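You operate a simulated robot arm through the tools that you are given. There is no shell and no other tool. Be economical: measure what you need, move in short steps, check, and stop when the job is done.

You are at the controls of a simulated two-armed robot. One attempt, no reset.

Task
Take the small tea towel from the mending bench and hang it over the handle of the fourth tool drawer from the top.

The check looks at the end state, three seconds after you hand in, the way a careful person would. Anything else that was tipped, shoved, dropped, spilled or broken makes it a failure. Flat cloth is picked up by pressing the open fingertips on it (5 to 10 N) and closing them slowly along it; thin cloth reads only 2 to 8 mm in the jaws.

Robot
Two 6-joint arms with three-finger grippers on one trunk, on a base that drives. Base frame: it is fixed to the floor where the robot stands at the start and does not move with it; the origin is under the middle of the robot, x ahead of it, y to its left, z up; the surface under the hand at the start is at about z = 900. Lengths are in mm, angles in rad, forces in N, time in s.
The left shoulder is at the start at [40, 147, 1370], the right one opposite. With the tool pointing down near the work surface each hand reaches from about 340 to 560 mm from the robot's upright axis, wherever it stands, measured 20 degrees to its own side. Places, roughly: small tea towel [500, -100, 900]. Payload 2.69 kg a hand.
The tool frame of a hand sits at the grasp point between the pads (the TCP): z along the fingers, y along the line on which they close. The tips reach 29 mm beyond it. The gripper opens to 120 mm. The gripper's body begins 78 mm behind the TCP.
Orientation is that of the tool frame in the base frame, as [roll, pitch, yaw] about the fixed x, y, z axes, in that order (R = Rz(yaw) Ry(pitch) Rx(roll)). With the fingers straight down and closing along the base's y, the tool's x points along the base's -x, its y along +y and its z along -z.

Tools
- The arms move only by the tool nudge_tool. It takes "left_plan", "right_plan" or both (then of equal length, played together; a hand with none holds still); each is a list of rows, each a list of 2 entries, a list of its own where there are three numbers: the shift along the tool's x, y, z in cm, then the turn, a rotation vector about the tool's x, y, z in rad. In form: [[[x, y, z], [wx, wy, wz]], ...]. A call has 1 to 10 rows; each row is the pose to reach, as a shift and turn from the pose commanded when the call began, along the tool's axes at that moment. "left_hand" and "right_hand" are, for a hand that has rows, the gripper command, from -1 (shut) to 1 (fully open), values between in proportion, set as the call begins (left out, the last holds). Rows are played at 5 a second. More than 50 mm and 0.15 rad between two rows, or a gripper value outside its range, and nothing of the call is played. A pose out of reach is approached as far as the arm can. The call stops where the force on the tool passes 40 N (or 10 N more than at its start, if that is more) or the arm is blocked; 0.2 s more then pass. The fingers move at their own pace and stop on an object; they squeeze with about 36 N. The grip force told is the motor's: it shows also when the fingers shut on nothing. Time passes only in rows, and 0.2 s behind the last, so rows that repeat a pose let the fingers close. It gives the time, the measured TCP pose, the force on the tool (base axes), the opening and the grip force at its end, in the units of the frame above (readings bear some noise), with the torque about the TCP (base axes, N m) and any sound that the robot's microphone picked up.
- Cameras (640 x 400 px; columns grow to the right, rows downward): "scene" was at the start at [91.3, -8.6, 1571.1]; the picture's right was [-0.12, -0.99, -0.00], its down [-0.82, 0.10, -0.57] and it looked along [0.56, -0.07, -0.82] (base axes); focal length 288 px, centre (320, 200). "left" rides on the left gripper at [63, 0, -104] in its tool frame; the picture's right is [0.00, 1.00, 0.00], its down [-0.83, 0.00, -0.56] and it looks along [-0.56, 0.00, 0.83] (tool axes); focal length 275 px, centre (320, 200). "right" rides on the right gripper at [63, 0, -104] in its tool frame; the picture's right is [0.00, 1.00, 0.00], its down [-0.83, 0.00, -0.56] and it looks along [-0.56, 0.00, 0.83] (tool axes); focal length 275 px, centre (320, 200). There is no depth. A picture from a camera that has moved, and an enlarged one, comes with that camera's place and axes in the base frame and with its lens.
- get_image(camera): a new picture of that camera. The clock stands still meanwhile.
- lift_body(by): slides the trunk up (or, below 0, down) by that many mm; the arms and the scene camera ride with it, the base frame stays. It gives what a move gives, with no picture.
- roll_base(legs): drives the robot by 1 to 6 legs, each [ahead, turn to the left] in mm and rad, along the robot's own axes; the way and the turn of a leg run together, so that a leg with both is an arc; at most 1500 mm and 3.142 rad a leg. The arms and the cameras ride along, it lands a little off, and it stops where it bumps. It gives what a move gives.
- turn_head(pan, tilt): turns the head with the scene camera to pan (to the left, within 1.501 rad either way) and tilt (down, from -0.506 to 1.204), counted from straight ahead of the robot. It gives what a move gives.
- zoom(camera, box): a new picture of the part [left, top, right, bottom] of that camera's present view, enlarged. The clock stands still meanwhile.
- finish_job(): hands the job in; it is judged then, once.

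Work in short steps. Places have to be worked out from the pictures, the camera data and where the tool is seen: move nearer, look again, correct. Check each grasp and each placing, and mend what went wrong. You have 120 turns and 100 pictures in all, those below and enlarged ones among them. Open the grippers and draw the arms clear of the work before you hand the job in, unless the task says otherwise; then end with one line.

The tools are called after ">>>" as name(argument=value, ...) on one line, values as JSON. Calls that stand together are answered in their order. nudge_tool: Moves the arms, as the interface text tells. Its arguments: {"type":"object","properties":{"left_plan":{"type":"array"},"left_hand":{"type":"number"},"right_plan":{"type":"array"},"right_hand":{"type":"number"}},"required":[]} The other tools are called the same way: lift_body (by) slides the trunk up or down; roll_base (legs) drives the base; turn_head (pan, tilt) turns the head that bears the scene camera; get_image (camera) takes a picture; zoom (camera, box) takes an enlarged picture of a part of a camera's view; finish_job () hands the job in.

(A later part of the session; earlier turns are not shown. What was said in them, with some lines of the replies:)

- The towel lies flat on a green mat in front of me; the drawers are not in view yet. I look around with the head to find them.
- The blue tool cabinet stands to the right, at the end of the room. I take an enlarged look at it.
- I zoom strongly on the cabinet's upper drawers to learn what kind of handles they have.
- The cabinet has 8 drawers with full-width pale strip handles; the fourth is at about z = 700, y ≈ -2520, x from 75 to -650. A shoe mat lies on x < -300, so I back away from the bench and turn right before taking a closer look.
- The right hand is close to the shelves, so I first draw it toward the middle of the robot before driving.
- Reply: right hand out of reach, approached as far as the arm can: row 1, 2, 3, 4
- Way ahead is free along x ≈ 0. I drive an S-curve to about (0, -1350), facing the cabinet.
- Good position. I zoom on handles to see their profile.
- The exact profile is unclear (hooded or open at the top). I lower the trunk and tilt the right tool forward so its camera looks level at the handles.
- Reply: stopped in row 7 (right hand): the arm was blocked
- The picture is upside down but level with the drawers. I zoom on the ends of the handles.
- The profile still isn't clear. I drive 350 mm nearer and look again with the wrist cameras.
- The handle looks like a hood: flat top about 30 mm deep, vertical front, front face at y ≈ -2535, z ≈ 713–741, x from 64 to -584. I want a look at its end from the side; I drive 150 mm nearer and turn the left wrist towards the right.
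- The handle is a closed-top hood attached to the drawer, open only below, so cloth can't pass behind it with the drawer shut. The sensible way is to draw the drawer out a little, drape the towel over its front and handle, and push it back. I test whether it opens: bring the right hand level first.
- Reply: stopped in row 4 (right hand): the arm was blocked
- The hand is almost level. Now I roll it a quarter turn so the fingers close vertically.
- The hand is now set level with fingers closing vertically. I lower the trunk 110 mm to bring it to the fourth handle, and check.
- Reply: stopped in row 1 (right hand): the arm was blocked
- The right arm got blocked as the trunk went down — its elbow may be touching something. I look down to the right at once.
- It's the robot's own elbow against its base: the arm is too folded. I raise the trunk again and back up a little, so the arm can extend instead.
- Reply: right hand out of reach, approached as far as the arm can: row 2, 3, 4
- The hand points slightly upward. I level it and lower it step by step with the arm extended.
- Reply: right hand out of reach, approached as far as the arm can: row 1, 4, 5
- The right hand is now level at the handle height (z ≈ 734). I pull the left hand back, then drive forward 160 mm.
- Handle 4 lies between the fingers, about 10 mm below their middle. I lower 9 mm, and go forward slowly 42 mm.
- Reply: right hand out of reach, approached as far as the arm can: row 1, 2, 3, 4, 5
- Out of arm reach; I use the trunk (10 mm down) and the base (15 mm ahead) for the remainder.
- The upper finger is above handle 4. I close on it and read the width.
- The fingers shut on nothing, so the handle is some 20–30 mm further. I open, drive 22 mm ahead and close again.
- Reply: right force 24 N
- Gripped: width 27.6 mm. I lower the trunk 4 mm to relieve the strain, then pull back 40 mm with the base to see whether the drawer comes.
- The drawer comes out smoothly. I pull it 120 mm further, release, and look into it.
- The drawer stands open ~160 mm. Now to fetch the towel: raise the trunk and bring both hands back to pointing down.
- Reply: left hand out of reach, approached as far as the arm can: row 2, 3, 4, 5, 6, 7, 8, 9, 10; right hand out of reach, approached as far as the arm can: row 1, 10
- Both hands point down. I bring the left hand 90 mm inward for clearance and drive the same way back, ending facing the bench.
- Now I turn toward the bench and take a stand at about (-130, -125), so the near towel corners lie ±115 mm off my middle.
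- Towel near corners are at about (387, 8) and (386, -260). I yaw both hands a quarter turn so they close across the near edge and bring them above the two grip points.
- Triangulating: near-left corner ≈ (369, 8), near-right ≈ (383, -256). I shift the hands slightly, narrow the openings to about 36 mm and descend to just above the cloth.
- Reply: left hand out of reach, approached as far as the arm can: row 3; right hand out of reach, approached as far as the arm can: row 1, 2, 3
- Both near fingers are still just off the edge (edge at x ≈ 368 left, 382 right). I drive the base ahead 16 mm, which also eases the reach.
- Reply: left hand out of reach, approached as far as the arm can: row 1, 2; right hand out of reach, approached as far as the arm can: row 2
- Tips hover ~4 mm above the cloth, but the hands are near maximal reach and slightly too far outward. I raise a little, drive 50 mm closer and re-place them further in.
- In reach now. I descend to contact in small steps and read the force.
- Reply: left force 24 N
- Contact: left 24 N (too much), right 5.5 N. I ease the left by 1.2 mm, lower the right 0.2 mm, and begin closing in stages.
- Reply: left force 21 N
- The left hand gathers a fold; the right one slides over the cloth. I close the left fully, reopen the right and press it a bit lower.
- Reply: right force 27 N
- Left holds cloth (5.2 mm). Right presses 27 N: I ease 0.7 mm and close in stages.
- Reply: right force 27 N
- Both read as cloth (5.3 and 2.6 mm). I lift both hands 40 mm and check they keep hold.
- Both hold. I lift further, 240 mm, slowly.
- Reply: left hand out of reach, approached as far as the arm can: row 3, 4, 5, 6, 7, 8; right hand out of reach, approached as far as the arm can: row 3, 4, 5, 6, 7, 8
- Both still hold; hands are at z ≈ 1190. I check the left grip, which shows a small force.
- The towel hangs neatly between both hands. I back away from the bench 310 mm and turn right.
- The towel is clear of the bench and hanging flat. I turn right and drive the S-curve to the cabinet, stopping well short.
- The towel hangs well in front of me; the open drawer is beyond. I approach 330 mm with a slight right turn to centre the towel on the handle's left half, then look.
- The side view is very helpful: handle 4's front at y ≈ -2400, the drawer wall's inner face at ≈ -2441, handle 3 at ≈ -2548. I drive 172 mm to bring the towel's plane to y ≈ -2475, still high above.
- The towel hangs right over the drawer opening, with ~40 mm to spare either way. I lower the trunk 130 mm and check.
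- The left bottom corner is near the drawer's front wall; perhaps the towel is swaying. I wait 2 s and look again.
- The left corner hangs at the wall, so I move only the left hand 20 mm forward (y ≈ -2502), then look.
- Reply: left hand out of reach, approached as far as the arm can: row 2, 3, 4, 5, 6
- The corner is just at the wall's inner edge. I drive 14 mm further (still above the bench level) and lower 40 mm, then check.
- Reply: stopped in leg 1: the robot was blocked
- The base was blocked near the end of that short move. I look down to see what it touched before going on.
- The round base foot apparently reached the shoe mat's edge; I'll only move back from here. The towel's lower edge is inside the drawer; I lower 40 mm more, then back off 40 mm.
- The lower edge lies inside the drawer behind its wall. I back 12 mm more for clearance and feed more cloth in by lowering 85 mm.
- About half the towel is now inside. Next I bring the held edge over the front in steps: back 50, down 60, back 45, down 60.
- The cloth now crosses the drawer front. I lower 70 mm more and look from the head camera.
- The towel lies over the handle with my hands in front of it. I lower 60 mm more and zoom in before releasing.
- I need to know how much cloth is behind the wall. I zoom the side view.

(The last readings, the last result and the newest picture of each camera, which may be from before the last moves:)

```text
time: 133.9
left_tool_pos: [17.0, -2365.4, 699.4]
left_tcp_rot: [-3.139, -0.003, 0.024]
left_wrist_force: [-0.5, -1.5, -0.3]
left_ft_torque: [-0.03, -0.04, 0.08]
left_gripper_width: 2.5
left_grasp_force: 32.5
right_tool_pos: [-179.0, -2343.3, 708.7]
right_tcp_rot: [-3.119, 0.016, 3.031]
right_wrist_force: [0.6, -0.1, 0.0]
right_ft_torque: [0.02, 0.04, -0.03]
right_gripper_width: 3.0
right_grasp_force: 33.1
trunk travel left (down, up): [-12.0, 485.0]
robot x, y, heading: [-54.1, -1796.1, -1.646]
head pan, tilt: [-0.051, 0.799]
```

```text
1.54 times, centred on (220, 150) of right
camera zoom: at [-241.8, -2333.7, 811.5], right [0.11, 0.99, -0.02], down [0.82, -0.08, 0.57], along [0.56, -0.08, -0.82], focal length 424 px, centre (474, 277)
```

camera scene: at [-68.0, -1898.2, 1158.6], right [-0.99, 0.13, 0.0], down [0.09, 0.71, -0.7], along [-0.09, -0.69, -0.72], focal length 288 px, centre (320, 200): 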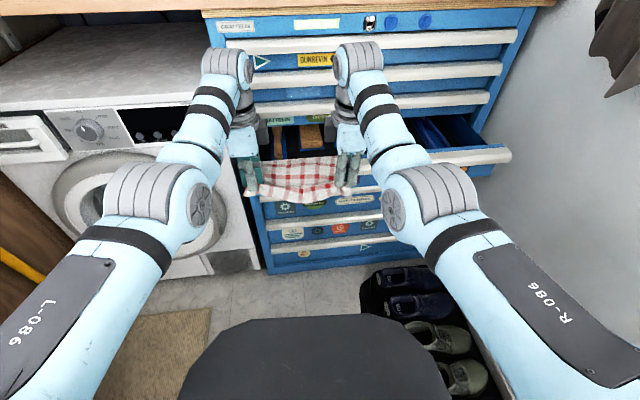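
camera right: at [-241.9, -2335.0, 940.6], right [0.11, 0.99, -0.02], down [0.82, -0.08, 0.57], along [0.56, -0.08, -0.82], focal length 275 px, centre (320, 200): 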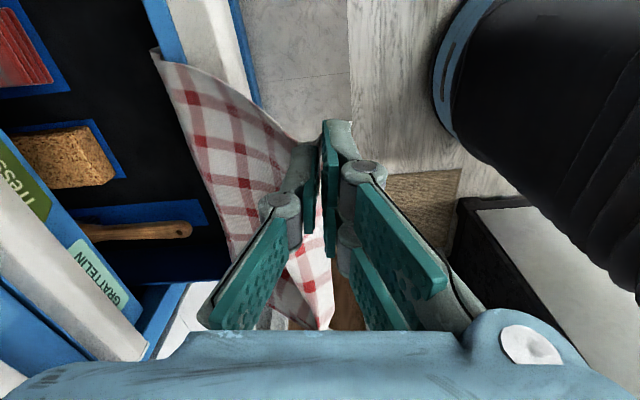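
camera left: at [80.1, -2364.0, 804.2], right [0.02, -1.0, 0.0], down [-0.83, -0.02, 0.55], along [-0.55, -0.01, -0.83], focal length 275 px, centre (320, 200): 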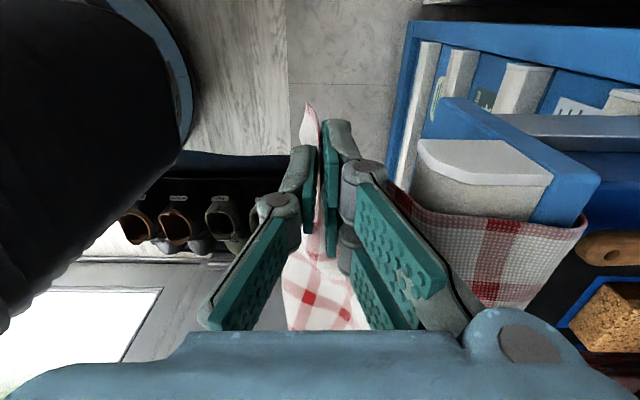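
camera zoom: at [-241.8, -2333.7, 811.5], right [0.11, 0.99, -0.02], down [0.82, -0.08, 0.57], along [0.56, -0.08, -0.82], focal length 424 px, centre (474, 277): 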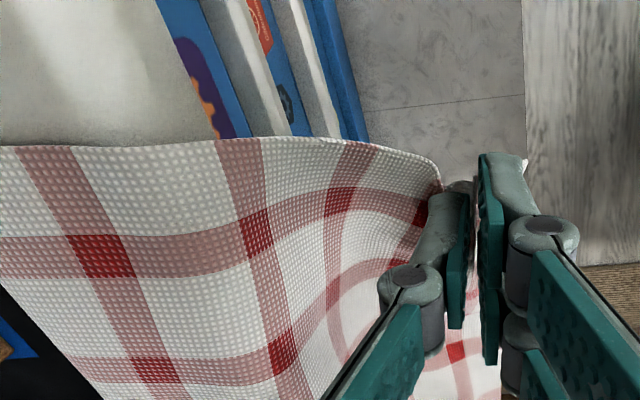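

Counting the check pattern (~30 mm pitch), about 5 bands (~160 mm) are on the handle and in front, so about half of the towel is inside — balanced. I release both hands slightly (about 30 mm opening).

>>> nudge_tool(left_plan=[[[0, 0, 0], [0, 0, 0]], [[0, 0, 0], [0, 0, 0]], [[0, 0, 0], [0, 0, 0]], [[0, 0, 0], [0, 0, 0]]], right_plan=[[[0, 0, 0], [0, 0, 0]], [[0, 0, 0], [0, 0, 0]], [[0, 0, 0], [0, 0, 0]], [[0, 0, 0], [0, 0, 0]]], left_hand=-0.45, right_hand=-0.45)

>>> zoom(camera="scene", box=[190, 80, 430, 230])

```text
time: 134.9
left_tool_pos: [17.1, -2364.9, 698.3]
left_tcp_rot: [-3.138, -0.002, 0.023]
left_wrist_force: [-0.2, 0.9, 0.1]
left_ft_torque: [-0.03, 0.0, 0.03]
left_gripper_width: 32.3
left_grasp_force: 0.1
right_tool_pos: [-178.2, -2343.6, 708.6]
right_tcp_rot: [-3.12, 0.017, 3.029]
right_wrist_force: [-0.2, 0.3, 0.0]
right_ft_torque: [-0.02, 0.04, -0.01]
right_gripper_width: 32.9
right_grasp_force: 0.0
trunk travel left (down, up): [-12.0, 485.0]
robot x, y, heading: [-56.5, -1797.6, -1.644]
head pan, tilt: [-0.051, 0.799]
```

```text
2.67 times, centred on (310, 155) of scene
camera zoom: at [-67.9, -1897.9, 1099.7], right [-0.99, 0.12, 0.0], down [0.09, 0.71, -0.7], along [-0.09, -0.69, -0.72], focal length 769 px, centre (347, 320)
```

zoom: 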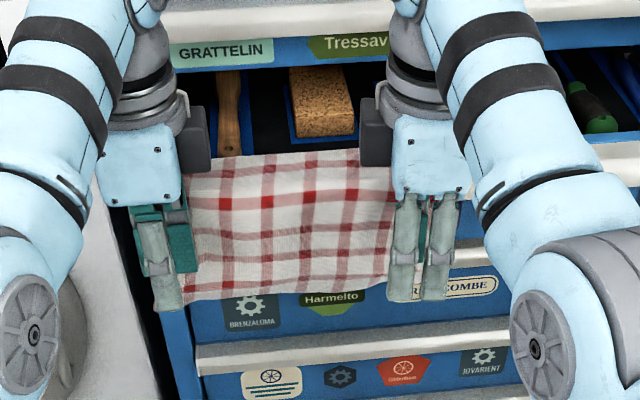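

The flap hangs freely. I raise the trunk straight up 130 mm to draw the fingers out upward.

>>> lift_body(by=60)

>>> lift_body(by=90)

>>> get_image(camera="left")

>>> get_image(camera="scene")

```text
time: 135.9
left_tool_pos: [16.6, -2365.3, 758.2]
left_tcp_rot: [-3.139, -0.004, 0.023]
left_wrist_force: [0.6, -0.6, 0.1]
left_ft_torque: [-0.01, 0.02, 0.0]
left_gripper_width: 33.1
left_grasp_force: 0.0
right_tool_pos: [-177.5, -2343.6, 765.9]
right_tcp_rot: [-3.121, 0.016, 3.03]
right_wrist_force: [0.0, 0.2, 0.0]
right_ft_torque: [-0.01, 0.0, -0.01]
right_gripper_width: 33.0
right_grasp_force: 0.0
trunk travel left (down, up): [-72.0, 425.0]
robot x, y, heading: [-57.9, -1798.9, -1.649]
head pan, tilt: [-0.051, 0.799]
```

```text
time: 137.2
left_tool_pos: [17.2, -2366.0, 848.6]
left_tcp_rot: [-3.138, -0.005, 0.023]
left_wrist_force: [0.6, -0.7, -0.5]
left_ft_torque: [0.01, 0.02, 0.02]
left_gripper_width: 32.8
left_grasp_force: 0.0
right_tool_pos: [-178.9, -2343.6, 857.9]
right_tcp_rot: [-3.12, 0.015, 3.03]
right_wrist_force: [-0.5, -0.5, 0.5]
right_ft_torque: [-0.01, 0.02, -0.01]
right_gripper_width: 32.9
right_grasp_force: 0.2
trunk travel left (down, up): [-162.0, 335.0]
robot x, y, heading: [-54.0, -1797.6, -1.647]
head pan, tilt: [-0.051, 0.799]
```

```text
17 pictures are left
camera left: at [80.1, -2364.4, 954.1], right [0.02, -1.0, 0.0], down [-0.83, -0.02, 0.55], along [-0.55, -0.01, -0.83], focal length 275 px, centre (320, 200)
```

left: 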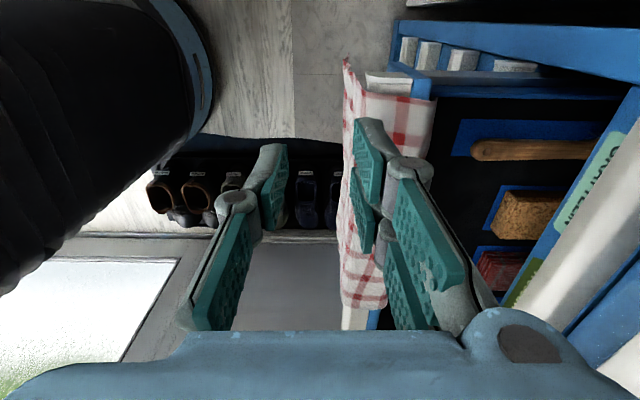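

```text
16 pictures are left
camera scene: at [-68.0, -1898.3, 1250.0], right [-0.99, 0.12, 0.0], down [0.09, 0.71, -0.7], along [-0.09, -0.69, -0.72], focal length 288 px, centre (320, 200)
```

scene: 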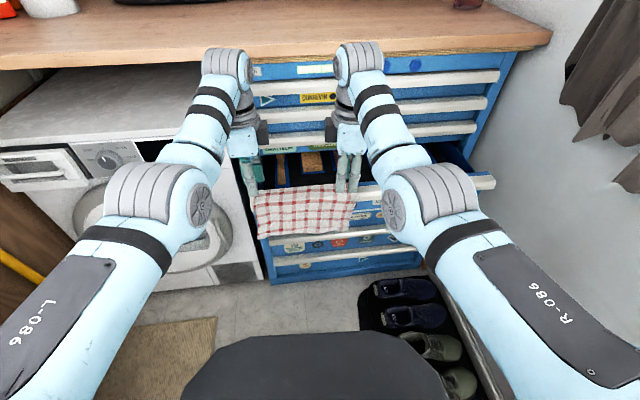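

The towel hangs well, both hands are free. Next I'll shut the drawer gently with the right hand; first back off 150 mm, undo the right hand's yaw and draw the left hand back.

>>> roll_base(legs=[[-150, 0]])

>>> nudge_tool(left_plan=[[[0, -1.5, -0.5], [0, 0, 0]], [[0, -3, -1], [0, 0, 0]], [[0, -4.5, -1.5], [0, 0, 0]], [[0, -6, -2], [0, 0, 0]], [[0, -7.5, -2.5], [0, 0, 0]], [[0, -9, -3], [0, 0, 0]], [[0, -10.5, -3.5], [0, 0, 0]], [[0, -12, -4], [0, 0, 0]], [[0, -13.5, -4.5], [0, 0, 0]], [[0, -15, -5], [0, 0, 0]]], right_plan=[[[0.5, 0, 0], [0, 0, 0.15]], [[1, 0, 0], [0, 0, 0.3]], [[1.5, 0, 0], [0, 0, 0.45]], [[2, 0, 0], [0, 0, 0.6]], [[2.5, 0, 0], [0, 0, 0.75]], [[3, 0, 0], [0, 0, 0.9]], [[3.5, 0, 0], [0, 0, 1.05]], [[4, 0, 0], [0, 0, 1.2]], [[4.5, 0, 0], [0, 0, 1.35]], [[5, 0, 0], [0, 0, 1.5]]], right_hand=-1, left_hand=-1)

>>> nudge_tool(right_plan=[[[0, 0, 0], [0, -0.15, 0]], [[0, 0, 0], [0, -0.3, 0]], [[0, 0, 0], [0, -0.45, 0]], [[0, 0, 0], [0, -0.6, 0]], [[0, 0, 0], [0, -0.75, 0]], [[0, 0, 0], [0, -0.9, 0]], [[0, 0, 0], [0, -1.05, 0]], [[0, 0, 0], [0, -1.2, 0]]])

>>> get_image(camera="scene")

```text
time: 138.6
left_tool_pos: [29.1, -2214.8, 848.0]
left_tcp_rot: [-3.138, -0.004, 0.023]
left_wrist_force: [0.1, 0.4, 0.7]
left_ft_torque: [-0.03, -0.02, -0.03]
left_gripper_width: 32.9
left_grasp_force: 0.0
right_tool_pos: [-167.3, -2191.9, 857.0]
right_tcp_rot: [-3.12, 0.014, 3.03]
right_wrist_force: [-0.6, -0.3, 0.4]
right_ft_torque: [-0.01, 0.02, 0.0]
right_gripper_width: 33.0
right_grasp_force: 0.0
trunk travel left (down, up): [-162.0, 335.0]
robot x, y, heading: [-45.2, -1651.2, -1.642]
head pan, tilt: [-0.051, 0.799]
```

```text
time: 140.8
left_tool_pos: [-15.6, -2193.8, 895.9]
left_tcp_rot: [-3.134, -0.004, 0.024]
left_wrist_force: [0.3, -0.1, 0.1]
left_ft_torque: [0.02, -0.04, 0.01]
left_gripper_width: 0.0
left_grasp_force: 28.0
left hand out of reach, approached as far as the arm can: row 1, 2, 3, 4, 5, 6, 7, 8, 9, 10
right_tool_pos: [-215.7, -2193.4, 856.0]
right_tcp_rot: [3.127, 0.022, 1.528]
right_wrist_force: [0.2, 0.3, 0.1]
right_ft_torque: [-0.03, 0.0, -0.01]
right_gripper_width: 0.0
right_grasp_force: 27.9
right hand out of reach, approached as far as the arm can: row 7, 8, 9, 10
trunk travel left (down, up): [-162.0, 335.0]
robot x, y, heading: [-44.7, -1646.8, -1.648]
head pan, tilt: [-0.051, 0.799]
```

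```text
time: 142.7
left_tool_pos: [-15.0, -2193.4, 897.7]
left_tcp_rot: [-3.135, -0.004, 0.025]
left_wrist_force: [0.0, 0.2, 0.5]
left_ft_torque: [-0.02, 0.0, -0.03]
left_gripper_width: 0.0
left_grasp_force: 28.4
right_tool_pos: [-245.0, -2216.3, 938.4]
right_tcp_rot: [-2.833, 1.374, 1.798]
right_wrist_force: [0.7, -0.1, -0.1]
right_ft_torque: [-0.02, 0.01, 0.02]
right_gripper_width: 0.0
right_grasp_force: 28.6
right hand out of reach, approached as far as the arm can: row 1, 2
trunk travel left (down, up): [-162.0, 335.0]
robot x, y, heading: [-44.3, -1647.8, -1.648]
head pan, tilt: [-0.051, 0.799]
stopped in row 8 (right hand): the arm was blocked; the commanded pose is now the measured one
```

```text
15 pictures are left
camera scene: at [-56.8, -1747.7, 1250.0], right [-0.99, 0.12, 0.0], down [0.09, 0.71, -0.7], along [-0.09, -0.69, -0.72], focal length 288 px, centre (320, 200)
```

scene: 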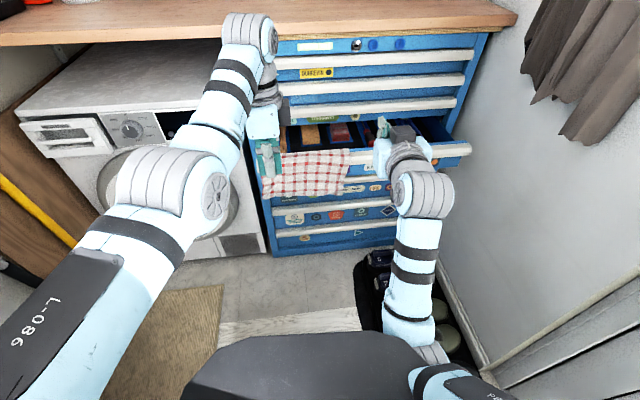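

The right hand is nearly level. I lower it by the arm 180 mm in steps, reaching forward a bit.

>>> nudge_tool(right_plan=[[[3, 0, 1], [0, 0, 0]], [[6, 0, 2], [0, 0, 0]], [[9, 0, 3], [0, 0, 0]], [[12, 0, 3], [0, 0, 0]], [[15, 0, 3], [0, 0, 0]], [[18, 0, 3], [0, 0, 0]]])

>>> roll_base(legs=[[0, 0.35], [160, 0], [0, -0.36]])

>>> get_image(camera="scene")

```text
time: 144.1
left_tool_pos: [-14.9, -2194.2, 898.1]
left_tcp_rot: [-3.136, -0.004, 0.026]
left_wrist_force: [0.3, 0.3, -0.1]
left_ft_torque: [0.02, 0.01, -0.02]
left_gripper_width: 0.2
left_grasp_force: 29.1
right_tool_pos: [-251.8, -2210.9, 755.5]
right_tcp_rot: [-2.872, 1.375, 1.764]
right_wrist_force: [-0.3, -0.6, -0.2]
right_ft_torque: [-0.02, 0.0, 0.03]
right_gripper_width: 0.0
right_grasp_force: 28.9
trunk travel left (down, up): [-162.0, 335.0]
robot x, y, heading: [-47.3, -1649.5, -1.646]
head pan, tilt: [-0.051, 0.799]
```

```text
time: 147.7
left_tool_pos: [23.1, -2346.8, 897.5]
left_tcp_rot: [-3.138, -0.003, 0.014]
left_wrist_force: [0.3, -0.4, 0.3]
left_ft_torque: [0.0, -0.03, -0.01]
left_gripper_width: 0.0
left_grasp_force: 28.3
right_tool_pos: [-214.1, -2361.9, 754.8]
right_tcp_rot: [-2.867, 1.374, 1.755]
right_wrist_force: [-0.3, 0.8, 0.1]
right_ft_torque: [0.01, 0.02, -0.01]
right_gripper_width: 0.0
right_grasp_force: 28.2
trunk travel left (down, up): [-162.0, 335.0]
robot x, y, heading: [-2.1, -1804.1, -1.656]
head pan, tilt: [-0.051, 0.799]
```

```text
14 pictures are left
camera scene: at [-14.3, -1900.8, 1250.0], right [-0.99, 0.14, 0.0], down [0.1, 0.71, -0.7], along [-0.09, -0.69, -0.72], focal length 288 px, centre (320, 200)
```

scene: 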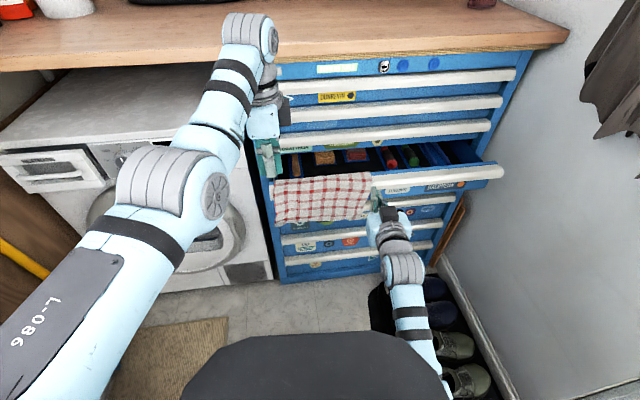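

The towel hangs properly over handle 4. The right hand must push right of it: I back it 20 mm, shift it 75 mm to the right and lower 22 mm.

>>> nudge_tool(right_plan=[[[0, 0, -2], [0, 0, 0]], [[0, -3.5, -2], [0, 0, 0]], [[0, -7.5, -2], [0, 0, 0]]])

>>> lift_body(by=-22)

>>> zoom(camera="scene", box=[240, 120, 520, 295])

```text
time: 148.5
left_tool_pos: [20.7, -2346.4, 896.4]
left_tcp_rot: [-3.136, -0.006, 0.013]
left_wrist_force: [-0.5, -1.0, 0.7]
left_ft_torque: [-0.01, -0.04, 0.01]
left_gripper_width: 0.0
left_grasp_force: 28.7
right_tool_pos: [-289.6, -2334.7, 761.4]
right_tcp_rot: [-2.875, 1.374, 1.748]
right_wrist_force: [0.2, -0.3, -0.4]
right_ft_torque: [0.01, 0.0, 0.03]
right_gripper_width: 0.0
right_grasp_force: 28.2
trunk travel left (down, up): [-162.0, 335.0]
robot x, y, heading: [-0.6, -1803.2, -1.657]
head pan, tilt: [-0.051, 0.799]
```

```text
time: 149.2
left_tool_pos: [22.7, -2346.6, 876.3]
left_tcp_rot: [-3.137, -0.002, 0.014]
left_wrist_force: [-0.6, -0.2, 1.0]
left_ft_torque: [-0.03, -0.03, 0.02]
left_gripper_width: 0.2
left_grasp_force: 28.4
right_tool_pos: [-287.9, -2335.0, 740.1]
right_tcp_rot: [-2.867, 1.375, 1.758]
right_wrist_force: [0.3, -0.5, -0.5]
right_ft_torque: [-0.01, 0.0, -0.04]
right_gripper_width: 0.1
right_grasp_force: 28.1
trunk travel left (down, up): [-140.0, 357.0]
robot x, y, heading: [-2.1, -1799.1, -1.654]
head pan, tilt: [-0.051, 0.799]
```

```text
2.29 times, centred on (380, 208) of scene
camera zoom: at [-14.1, -1900.5, 1227.6], right [-0.99, 0.14, 0.0], down [0.1, 0.71, -0.7], along [-0.09, -0.69, -0.72], focal length 659 px, centre (183, 183)
```

zoom: 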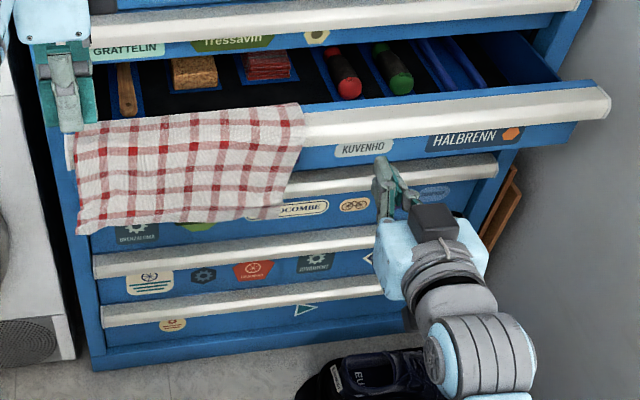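

I push the drawer by driving, so first the left hand must be clear: I yaw it back to normal, retract it, and lower the trunk 7 mm.

>>> nudge_tool(left_plan=[[[0, -0.8, -0.5], [0, 0, -0.15]], [[0, -1.6, -1], [0, 0, -0.3]], [[0, -2.4, -1.5], [0, 0, -0.45]], [[0, -3.2, -2], [0, 0, -0.6]], [[0, -4, -2.5], [0, 0, -0.75]], [[0, -5, -3], [0, 0, -0.9]], [[0, -6, -3.5], [0, 0, -1.05]], [[0, -7, -4], [0, 0, -1.2]], [[0, -8, -4.5], [0, 0, -1.35]], [[0, -9, -5], [0, 0, -1.5]]])

>>> nudge_tool(left_plan=[[[2, 2, -1], [0, 0, 0]], [[4, 4, -2], [0, 0, 0]], [[6, 6, -3], [0, 0, 0]], [[8, 8, -4], [0, 0, 0]]])

>>> lift_body(by=-7)

```text
time: 151.4
left_tool_pos: [-9.9, -2322.0, 947.3]
left_tcp_rot: [3.138, -0.006, 1.496]
left_wrist_force: [-0.6, -0.3, 0.1]
left_ft_torque: [0.02, 0.05, 0.01]
left_gripper_width: 0.1
left_grasp_force: 27.8
left hand out of reach, approached as far as the arm can: row 1, 2, 3, 4, 5, 6, 7, 8, 9, 10
right_tool_pos: [-288.1, -2334.2, 741.1]
right_tcp_rot: [-2.866, 1.374, 1.755]
right_wrist_force: [-0.5, 0.3, 0.0]
right_ft_torque: [0.0, -0.01, -0.02]
right_gripper_width: 0.0
right_grasp_force: 28.7
trunk travel left (down, up): [-140.0, 357.0]
robot x, y, heading: [-3.0, -1798.2, -1.66]
head pan, tilt: [-0.051, 0.799]
```

```text
time: 152.4
left_tool_pos: [48.0, -2319.6, 1007.2]
left_tcp_rot: [3.138, -0.006, 1.513]
left_wrist_force: [-0.4, -0.4, -0.3]
left_ft_torque: [0.02, 0.04, 0.02]
left_gripper_width: 0.1
left_grasp_force: 28.4
left hand out of reach, approached as far as the arm can: row 1, 2, 3, 4
right_tool_pos: [-287.3, -2334.8, 741.2]
right_tcp_rot: [-2.864, 1.374, 1.756]
right_wrist_force: [-0.2, 1.3, 0.9]
right_ft_torque: [-0.01, -0.02, -0.01]
right_gripper_width: 0.0
right_grasp_force: 28.1
trunk travel left (down, up): [-140.0, 357.0]
robot x, y, heading: [-4.5, -1799.8, -1.653]
head pan, tilt: [-0.051, 0.799]
```

```text
time: 152.9
left_tool_pos: [48.3, -2319.8, 999.0]
left_tcp_rot: [3.138, -0.005, 1.512]
left_wrist_force: [0.9, 0.5, -0.3]
left_ft_torque: [-0.03, -0.01, 0.01]
left_gripper_width: 0.0
left_grasp_force: 28.4
right_tool_pos: [-287.9, -2335.3, 733.2]
right_tcp_rot: [-2.868, 1.375, 1.756]
right_wrist_force: [0.7, -0.3, -0.4]
right_ft_torque: [-0.01, 0.01, 0.01]
right_gripper_width: 0.3
right_grasp_force: 27.6
trunk travel left (down, up): [-133.0, 364.0]
robot x, y, heading: [-2.1, -1801.2, -1.655]
head pan, tilt: [-0.051, 0.799]
```

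Both hands are set. I drive 100 mm ahead, which should push the drawer ~60 mm in, and check.

>>> roll_base(legs=[[100, 0]])

>>> get_image(camera="scene")

```text
time: 154.1
left_tool_pos: [39.5, -2418.6, 999.6]
left_tcp_rot: [3.139, -0.004, 1.516]
left_wrist_force: [1.0, -0.5, -0.6]
left_ft_torque: [-0.01, -0.04, -0.01]
left_gripper_width: 0.0
left_grasp_force: 28.8
right_tool_pos: [-293.8, -2434.9, 735.1]
right_tcp_rot: [-2.866, 1.375, 1.759]
right_wrist_force: [-0.4, -0.3, -0.1]
right_ft_torque: [-0.02, -0.01, 0.0]
right_gripper_width: 0.0
right_grasp_force: 28.2
trunk travel left (down, up): [-133.0, 364.0]
robot x, y, heading: [-4.7, -1898.5, -1.655]
head pan, tilt: [-0.051, 0.799]
```

```text
12 pictures are left
camera scene: at [-22.5, -2000.0, 1220.6], right [-0.99, 0.13, 0.0], down [0.1, 0.71, -0.7], along [-0.09, -0.69, -0.72], focal length 288 px, centre (320, 200)
```

scene: 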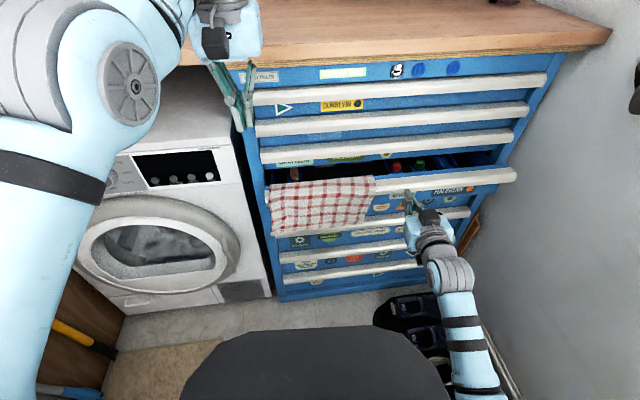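

The drawer slides in with the towel in place. I continue 60 mm.

>>> roll_base(legs=[[60, 0]])

>>> zoom(camera="scene", box=[220, 110, 540, 310])

```text
time: 155.1
left_tool_pos: [34.7, -2478.5, 999.7]
left_tcp_rot: [3.138, -0.003, 1.517]
left_wrist_force: [-0.4, -0.8, 0.2]
left_ft_torque: [0.0, -0.01, 0.03]
left_gripper_width: 0.2
left_grasp_force: 28.1
right_tool_pos: [-300.7, -2493.7, 734.4]
right_tcp_rot: [-2.868, 1.375, 1.756]
right_wrist_force: [0.7, 0.0, 0.0]
right_ft_torque: [0.1, -0.03, 0.04]
right_gripper_width: 5.8
right_grasp_force: 28.6
trunk travel left (down, up): [-133.0, 364.0]
robot x, y, heading: [-15.8, -1960.8, -1.653]
head pan, tilt: [-0.051, 0.799]
```

```text
2.00 times, centred on (380, 210) of scene
camera zoom: at [-27.8, -2058.6, 1220.7], right [-0.99, 0.13, 0.0], down [0.1, 0.71, -0.7], along [-0.09, -0.69, -0.72], focal length 577 px, centre (200, 180)
```

zoom: 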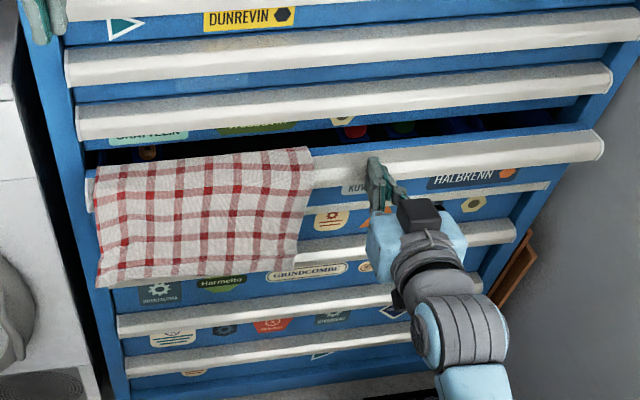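

About 40 mm remain. I push 22 mm further and look closely at the cloth.

>>> roll_base(legs=[[22, 0]])

>>> zoom(camera="scene", box=[220, 110, 540, 310])

```text
time: 155.8
left_tool_pos: [31.7, -2499.2, 1001.3]
left_tcp_rot: [3.138, -0.003, 1.514]
left_wrist_force: [0.1, -0.5, 0.2]
left_ft_torque: [0.06, 0.01, 0.0]
left_gripper_width: 0.1
left_grasp_force: 28.1
right_tool_pos: [-302.1, -2514.3, 733.5]
right_tcp_rot: [-2.869, 1.374, 1.756]
right_wrist_force: [-0.6, 1.4, 3.4]
right_ft_torque: [-0.09, -0.01, 0.02]
right_gripper_width: 6.0
right_grasp_force: 28.9
trunk travel left (down, up): [-133.0, 364.0]
robot x, y, heading: [-15.5, -1982.6, -1.661]
head pan, tilt: [-0.051, 0.799]
```

```text
2.00 times, centred on (380, 210) of scene
camera zoom: at [-29.4, -2079.5, 1220.7], right [-0.99, 0.13, 0.0], down [0.1, 0.71, -0.7], along [-0.09, -0.69, -0.72], focal length 577 px, centre (200, 180)
```

zoom: 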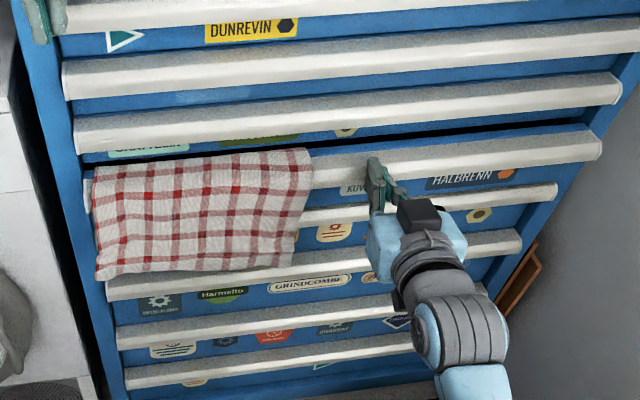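

Nearly closed and the towel stays put. Another 11 mm.

>>> roll_base(legs=[[11, 0]])

>>> zoom(camera="scene", box=[220, 120, 460, 270])

```text
time: 156.6
left_tool_pos: [31.4, -2511.5, 999.9]
left_tcp_rot: [3.137, -0.002, 1.513]
left_wrist_force: [0.0, -0.7, 0.2]
left_ft_torque: [0.0, -0.02, -0.01]
left_gripper_width: 0.0
left_grasp_force: 28.3
right_tool_pos: [-304.6, -2526.0, 732.9]
right_tcp_rot: [-2.873, 1.37, 1.75]
right_wrist_force: [-0.4, -0.9, 0.2]
right_ft_torque: [0.01, 0.0, -0.01]
right_gripper_width: 0.2
right_grasp_force: 28.7
trunk travel left (down, up): [-133.0, 364.0]
robot x, y, heading: [-16.8, -1992.8, -1.657]
head pan, tilt: [-0.051, 0.799]
```

```text
2.67 times, centred on (340, 195) of scene
camera zoom: at [-30.7, -2091.5, 1220.6], right [-0.99, 0.13, 0.0], down [0.1, 0.71, -0.7], along [-0.09, -0.69, -0.72], focal length 769 px, centre (267, 213)
```

zoom: 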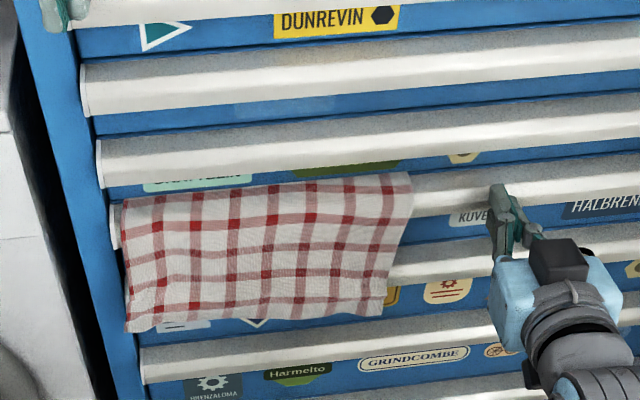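

The drawer looks shut and the towel hangs over handle 4. I back away straight 250 mm and check that it stays.

>>> roll_base(legs=[[-250, 0]])

>>> get_image(camera="scene")

>>> zoom(camera="scene", box=[220, 60, 480, 230])

```text
time: 158.4
left_tool_pos: [53.8, -2261.3, 1000.3]
left_tcp_rot: [3.139, -0.004, 1.513]
left_wrist_force: [-0.3, 0.2, 0.3]
left_ft_torque: [0.04, -0.04, 0.0]
left_gripper_width: 0.0
left_grasp_force: 28.7
right_tool_pos: [-282.2, -2276.0, 731.7]
right_tcp_rot: [-2.872, 1.371, 1.752]
right_wrist_force: [-0.2, 0.5, -0.4]
right_ft_torque: [0.02, -0.01, 0.01]
right_gripper_width: 0.0
right_grasp_force: 28.4
trunk travel left (down, up): [-133.0, 364.0]
robot x, y, heading: [3.8, -1742.7, -1.651]
head pan, tilt: [-0.051, 0.799]
```

```text
8 pictures are left
camera scene: at [-9.2, -1842.1, 1220.6], right [-0.99, 0.13, 0.0], down [0.1, 0.71, -0.7], along [-0.09, -0.69, -0.72], focal length 288 px, centre (320, 200)
```

scene: 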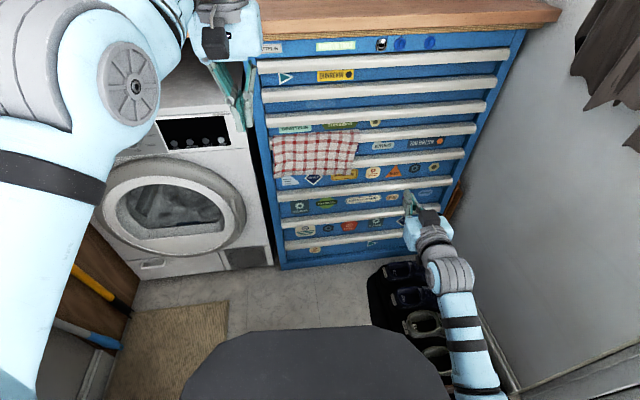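

```text
2.35 times, centred on (350, 145) of scene
camera zoom: at [-9.2, -1842.1, 1220.6], right [-0.99, 0.13, 0.0], down [0.1, 0.71, -0.7], along [-0.09, -0.69, -0.72], focal length 678 px, centre (249, 329)
```

zoom: 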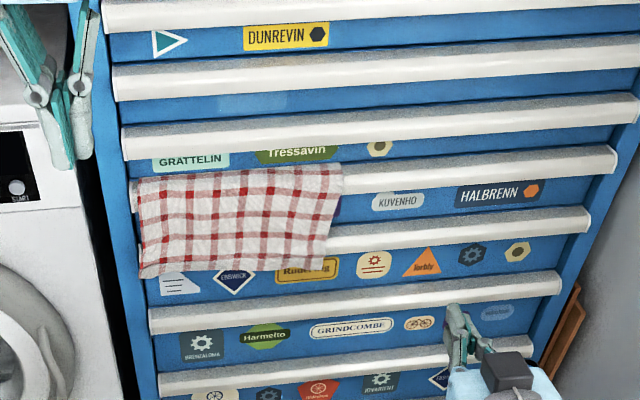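

The drawer is shut, the towel hangs flat and steady over the fourth handle. I open both grippers, clear of everything, and take a last look after a short wait.

>>> nudge_tool(left_plan=[[[0, 0, 0], [0, 0, 0]], [[0, 0, 0], [0, 0, 0]], [[0, 0, 0], [0, 0, 0]], [[0, 0, 0], [0, 0, 0]], [[0, 0, 0], [0, 0, 0]], [[0, 0, 0], [0, 0, 0]], [[0, 0, 0], [0, 0, 0]], [[0, 0, 0], [0, 0, 0]]], right_plan=[[[0, 0, 0], [0, 0, 0]], [[0, 0, 0], [0, 0, 0]], [[0, 0, 0], [0, 0, 0]], [[0, 0, 0], [0, 0, 0]], [[0, 0, 0], [0, 0, 0]], [[0, 0, 0], [0, 0, 0]], [[0, 0, 0], [0, 0, 0]], [[0, 0, 0], [0, 0, 0]]], left_hand=0.5, right_hand=0.5)

>>> get_image(camera="scene")

```text
time: 160.2
left_tool_pos: [52.9, -2261.8, 999.9]
left_tcp_rot: [3.139, -0.006, 1.515]
left_wrist_force: [-0.3, -0.2, -0.1]
left_ft_torque: [0.01, 0.0, -0.01]
left_gripper_width: 90.2
left_grasp_force: 0.0
right_tool_pos: [-282.3, -2276.0, 732.2]
right_tcp_rot: [-2.872, 1.369, 1.751]
right_wrist_force: [0.2, 0.0, 0.2]
right_ft_torque: [0.01, 0.03, 0.03]
right_gripper_width: 89.8
right_grasp_force: 0.1
trunk travel left (down, up): [-133.0, 364.0]
robot x, y, heading: [3.5, -1742.1, -1.653]
head pan, tilt: [-0.051, 0.799]
```

```text
6 pictures are left
camera scene: at [-9.2, -1842.1, 1220.6], right [-0.99, 0.13, 0.0], down [0.1, 0.71, -0.7], along [-0.09, -0.69, -0.72], focal length 288 px, centre (320, 200)
```

scene: 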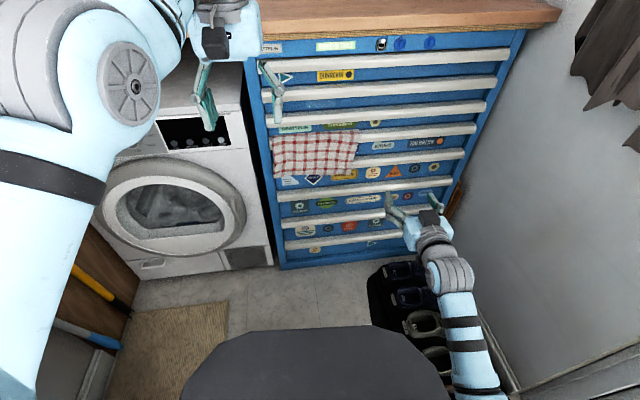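

The towel is stable, the hands are open and clear; I hand in.

>>> finish_job()

```text
The job is handed in.
```

The tea towel hangs over the fourth drawer's handle with its back half shut inside the drawer, because the handle has no gap behind it; both hands are open and clear, and although the base bumped something once, probably the shoe mat, nothing looked displaced.
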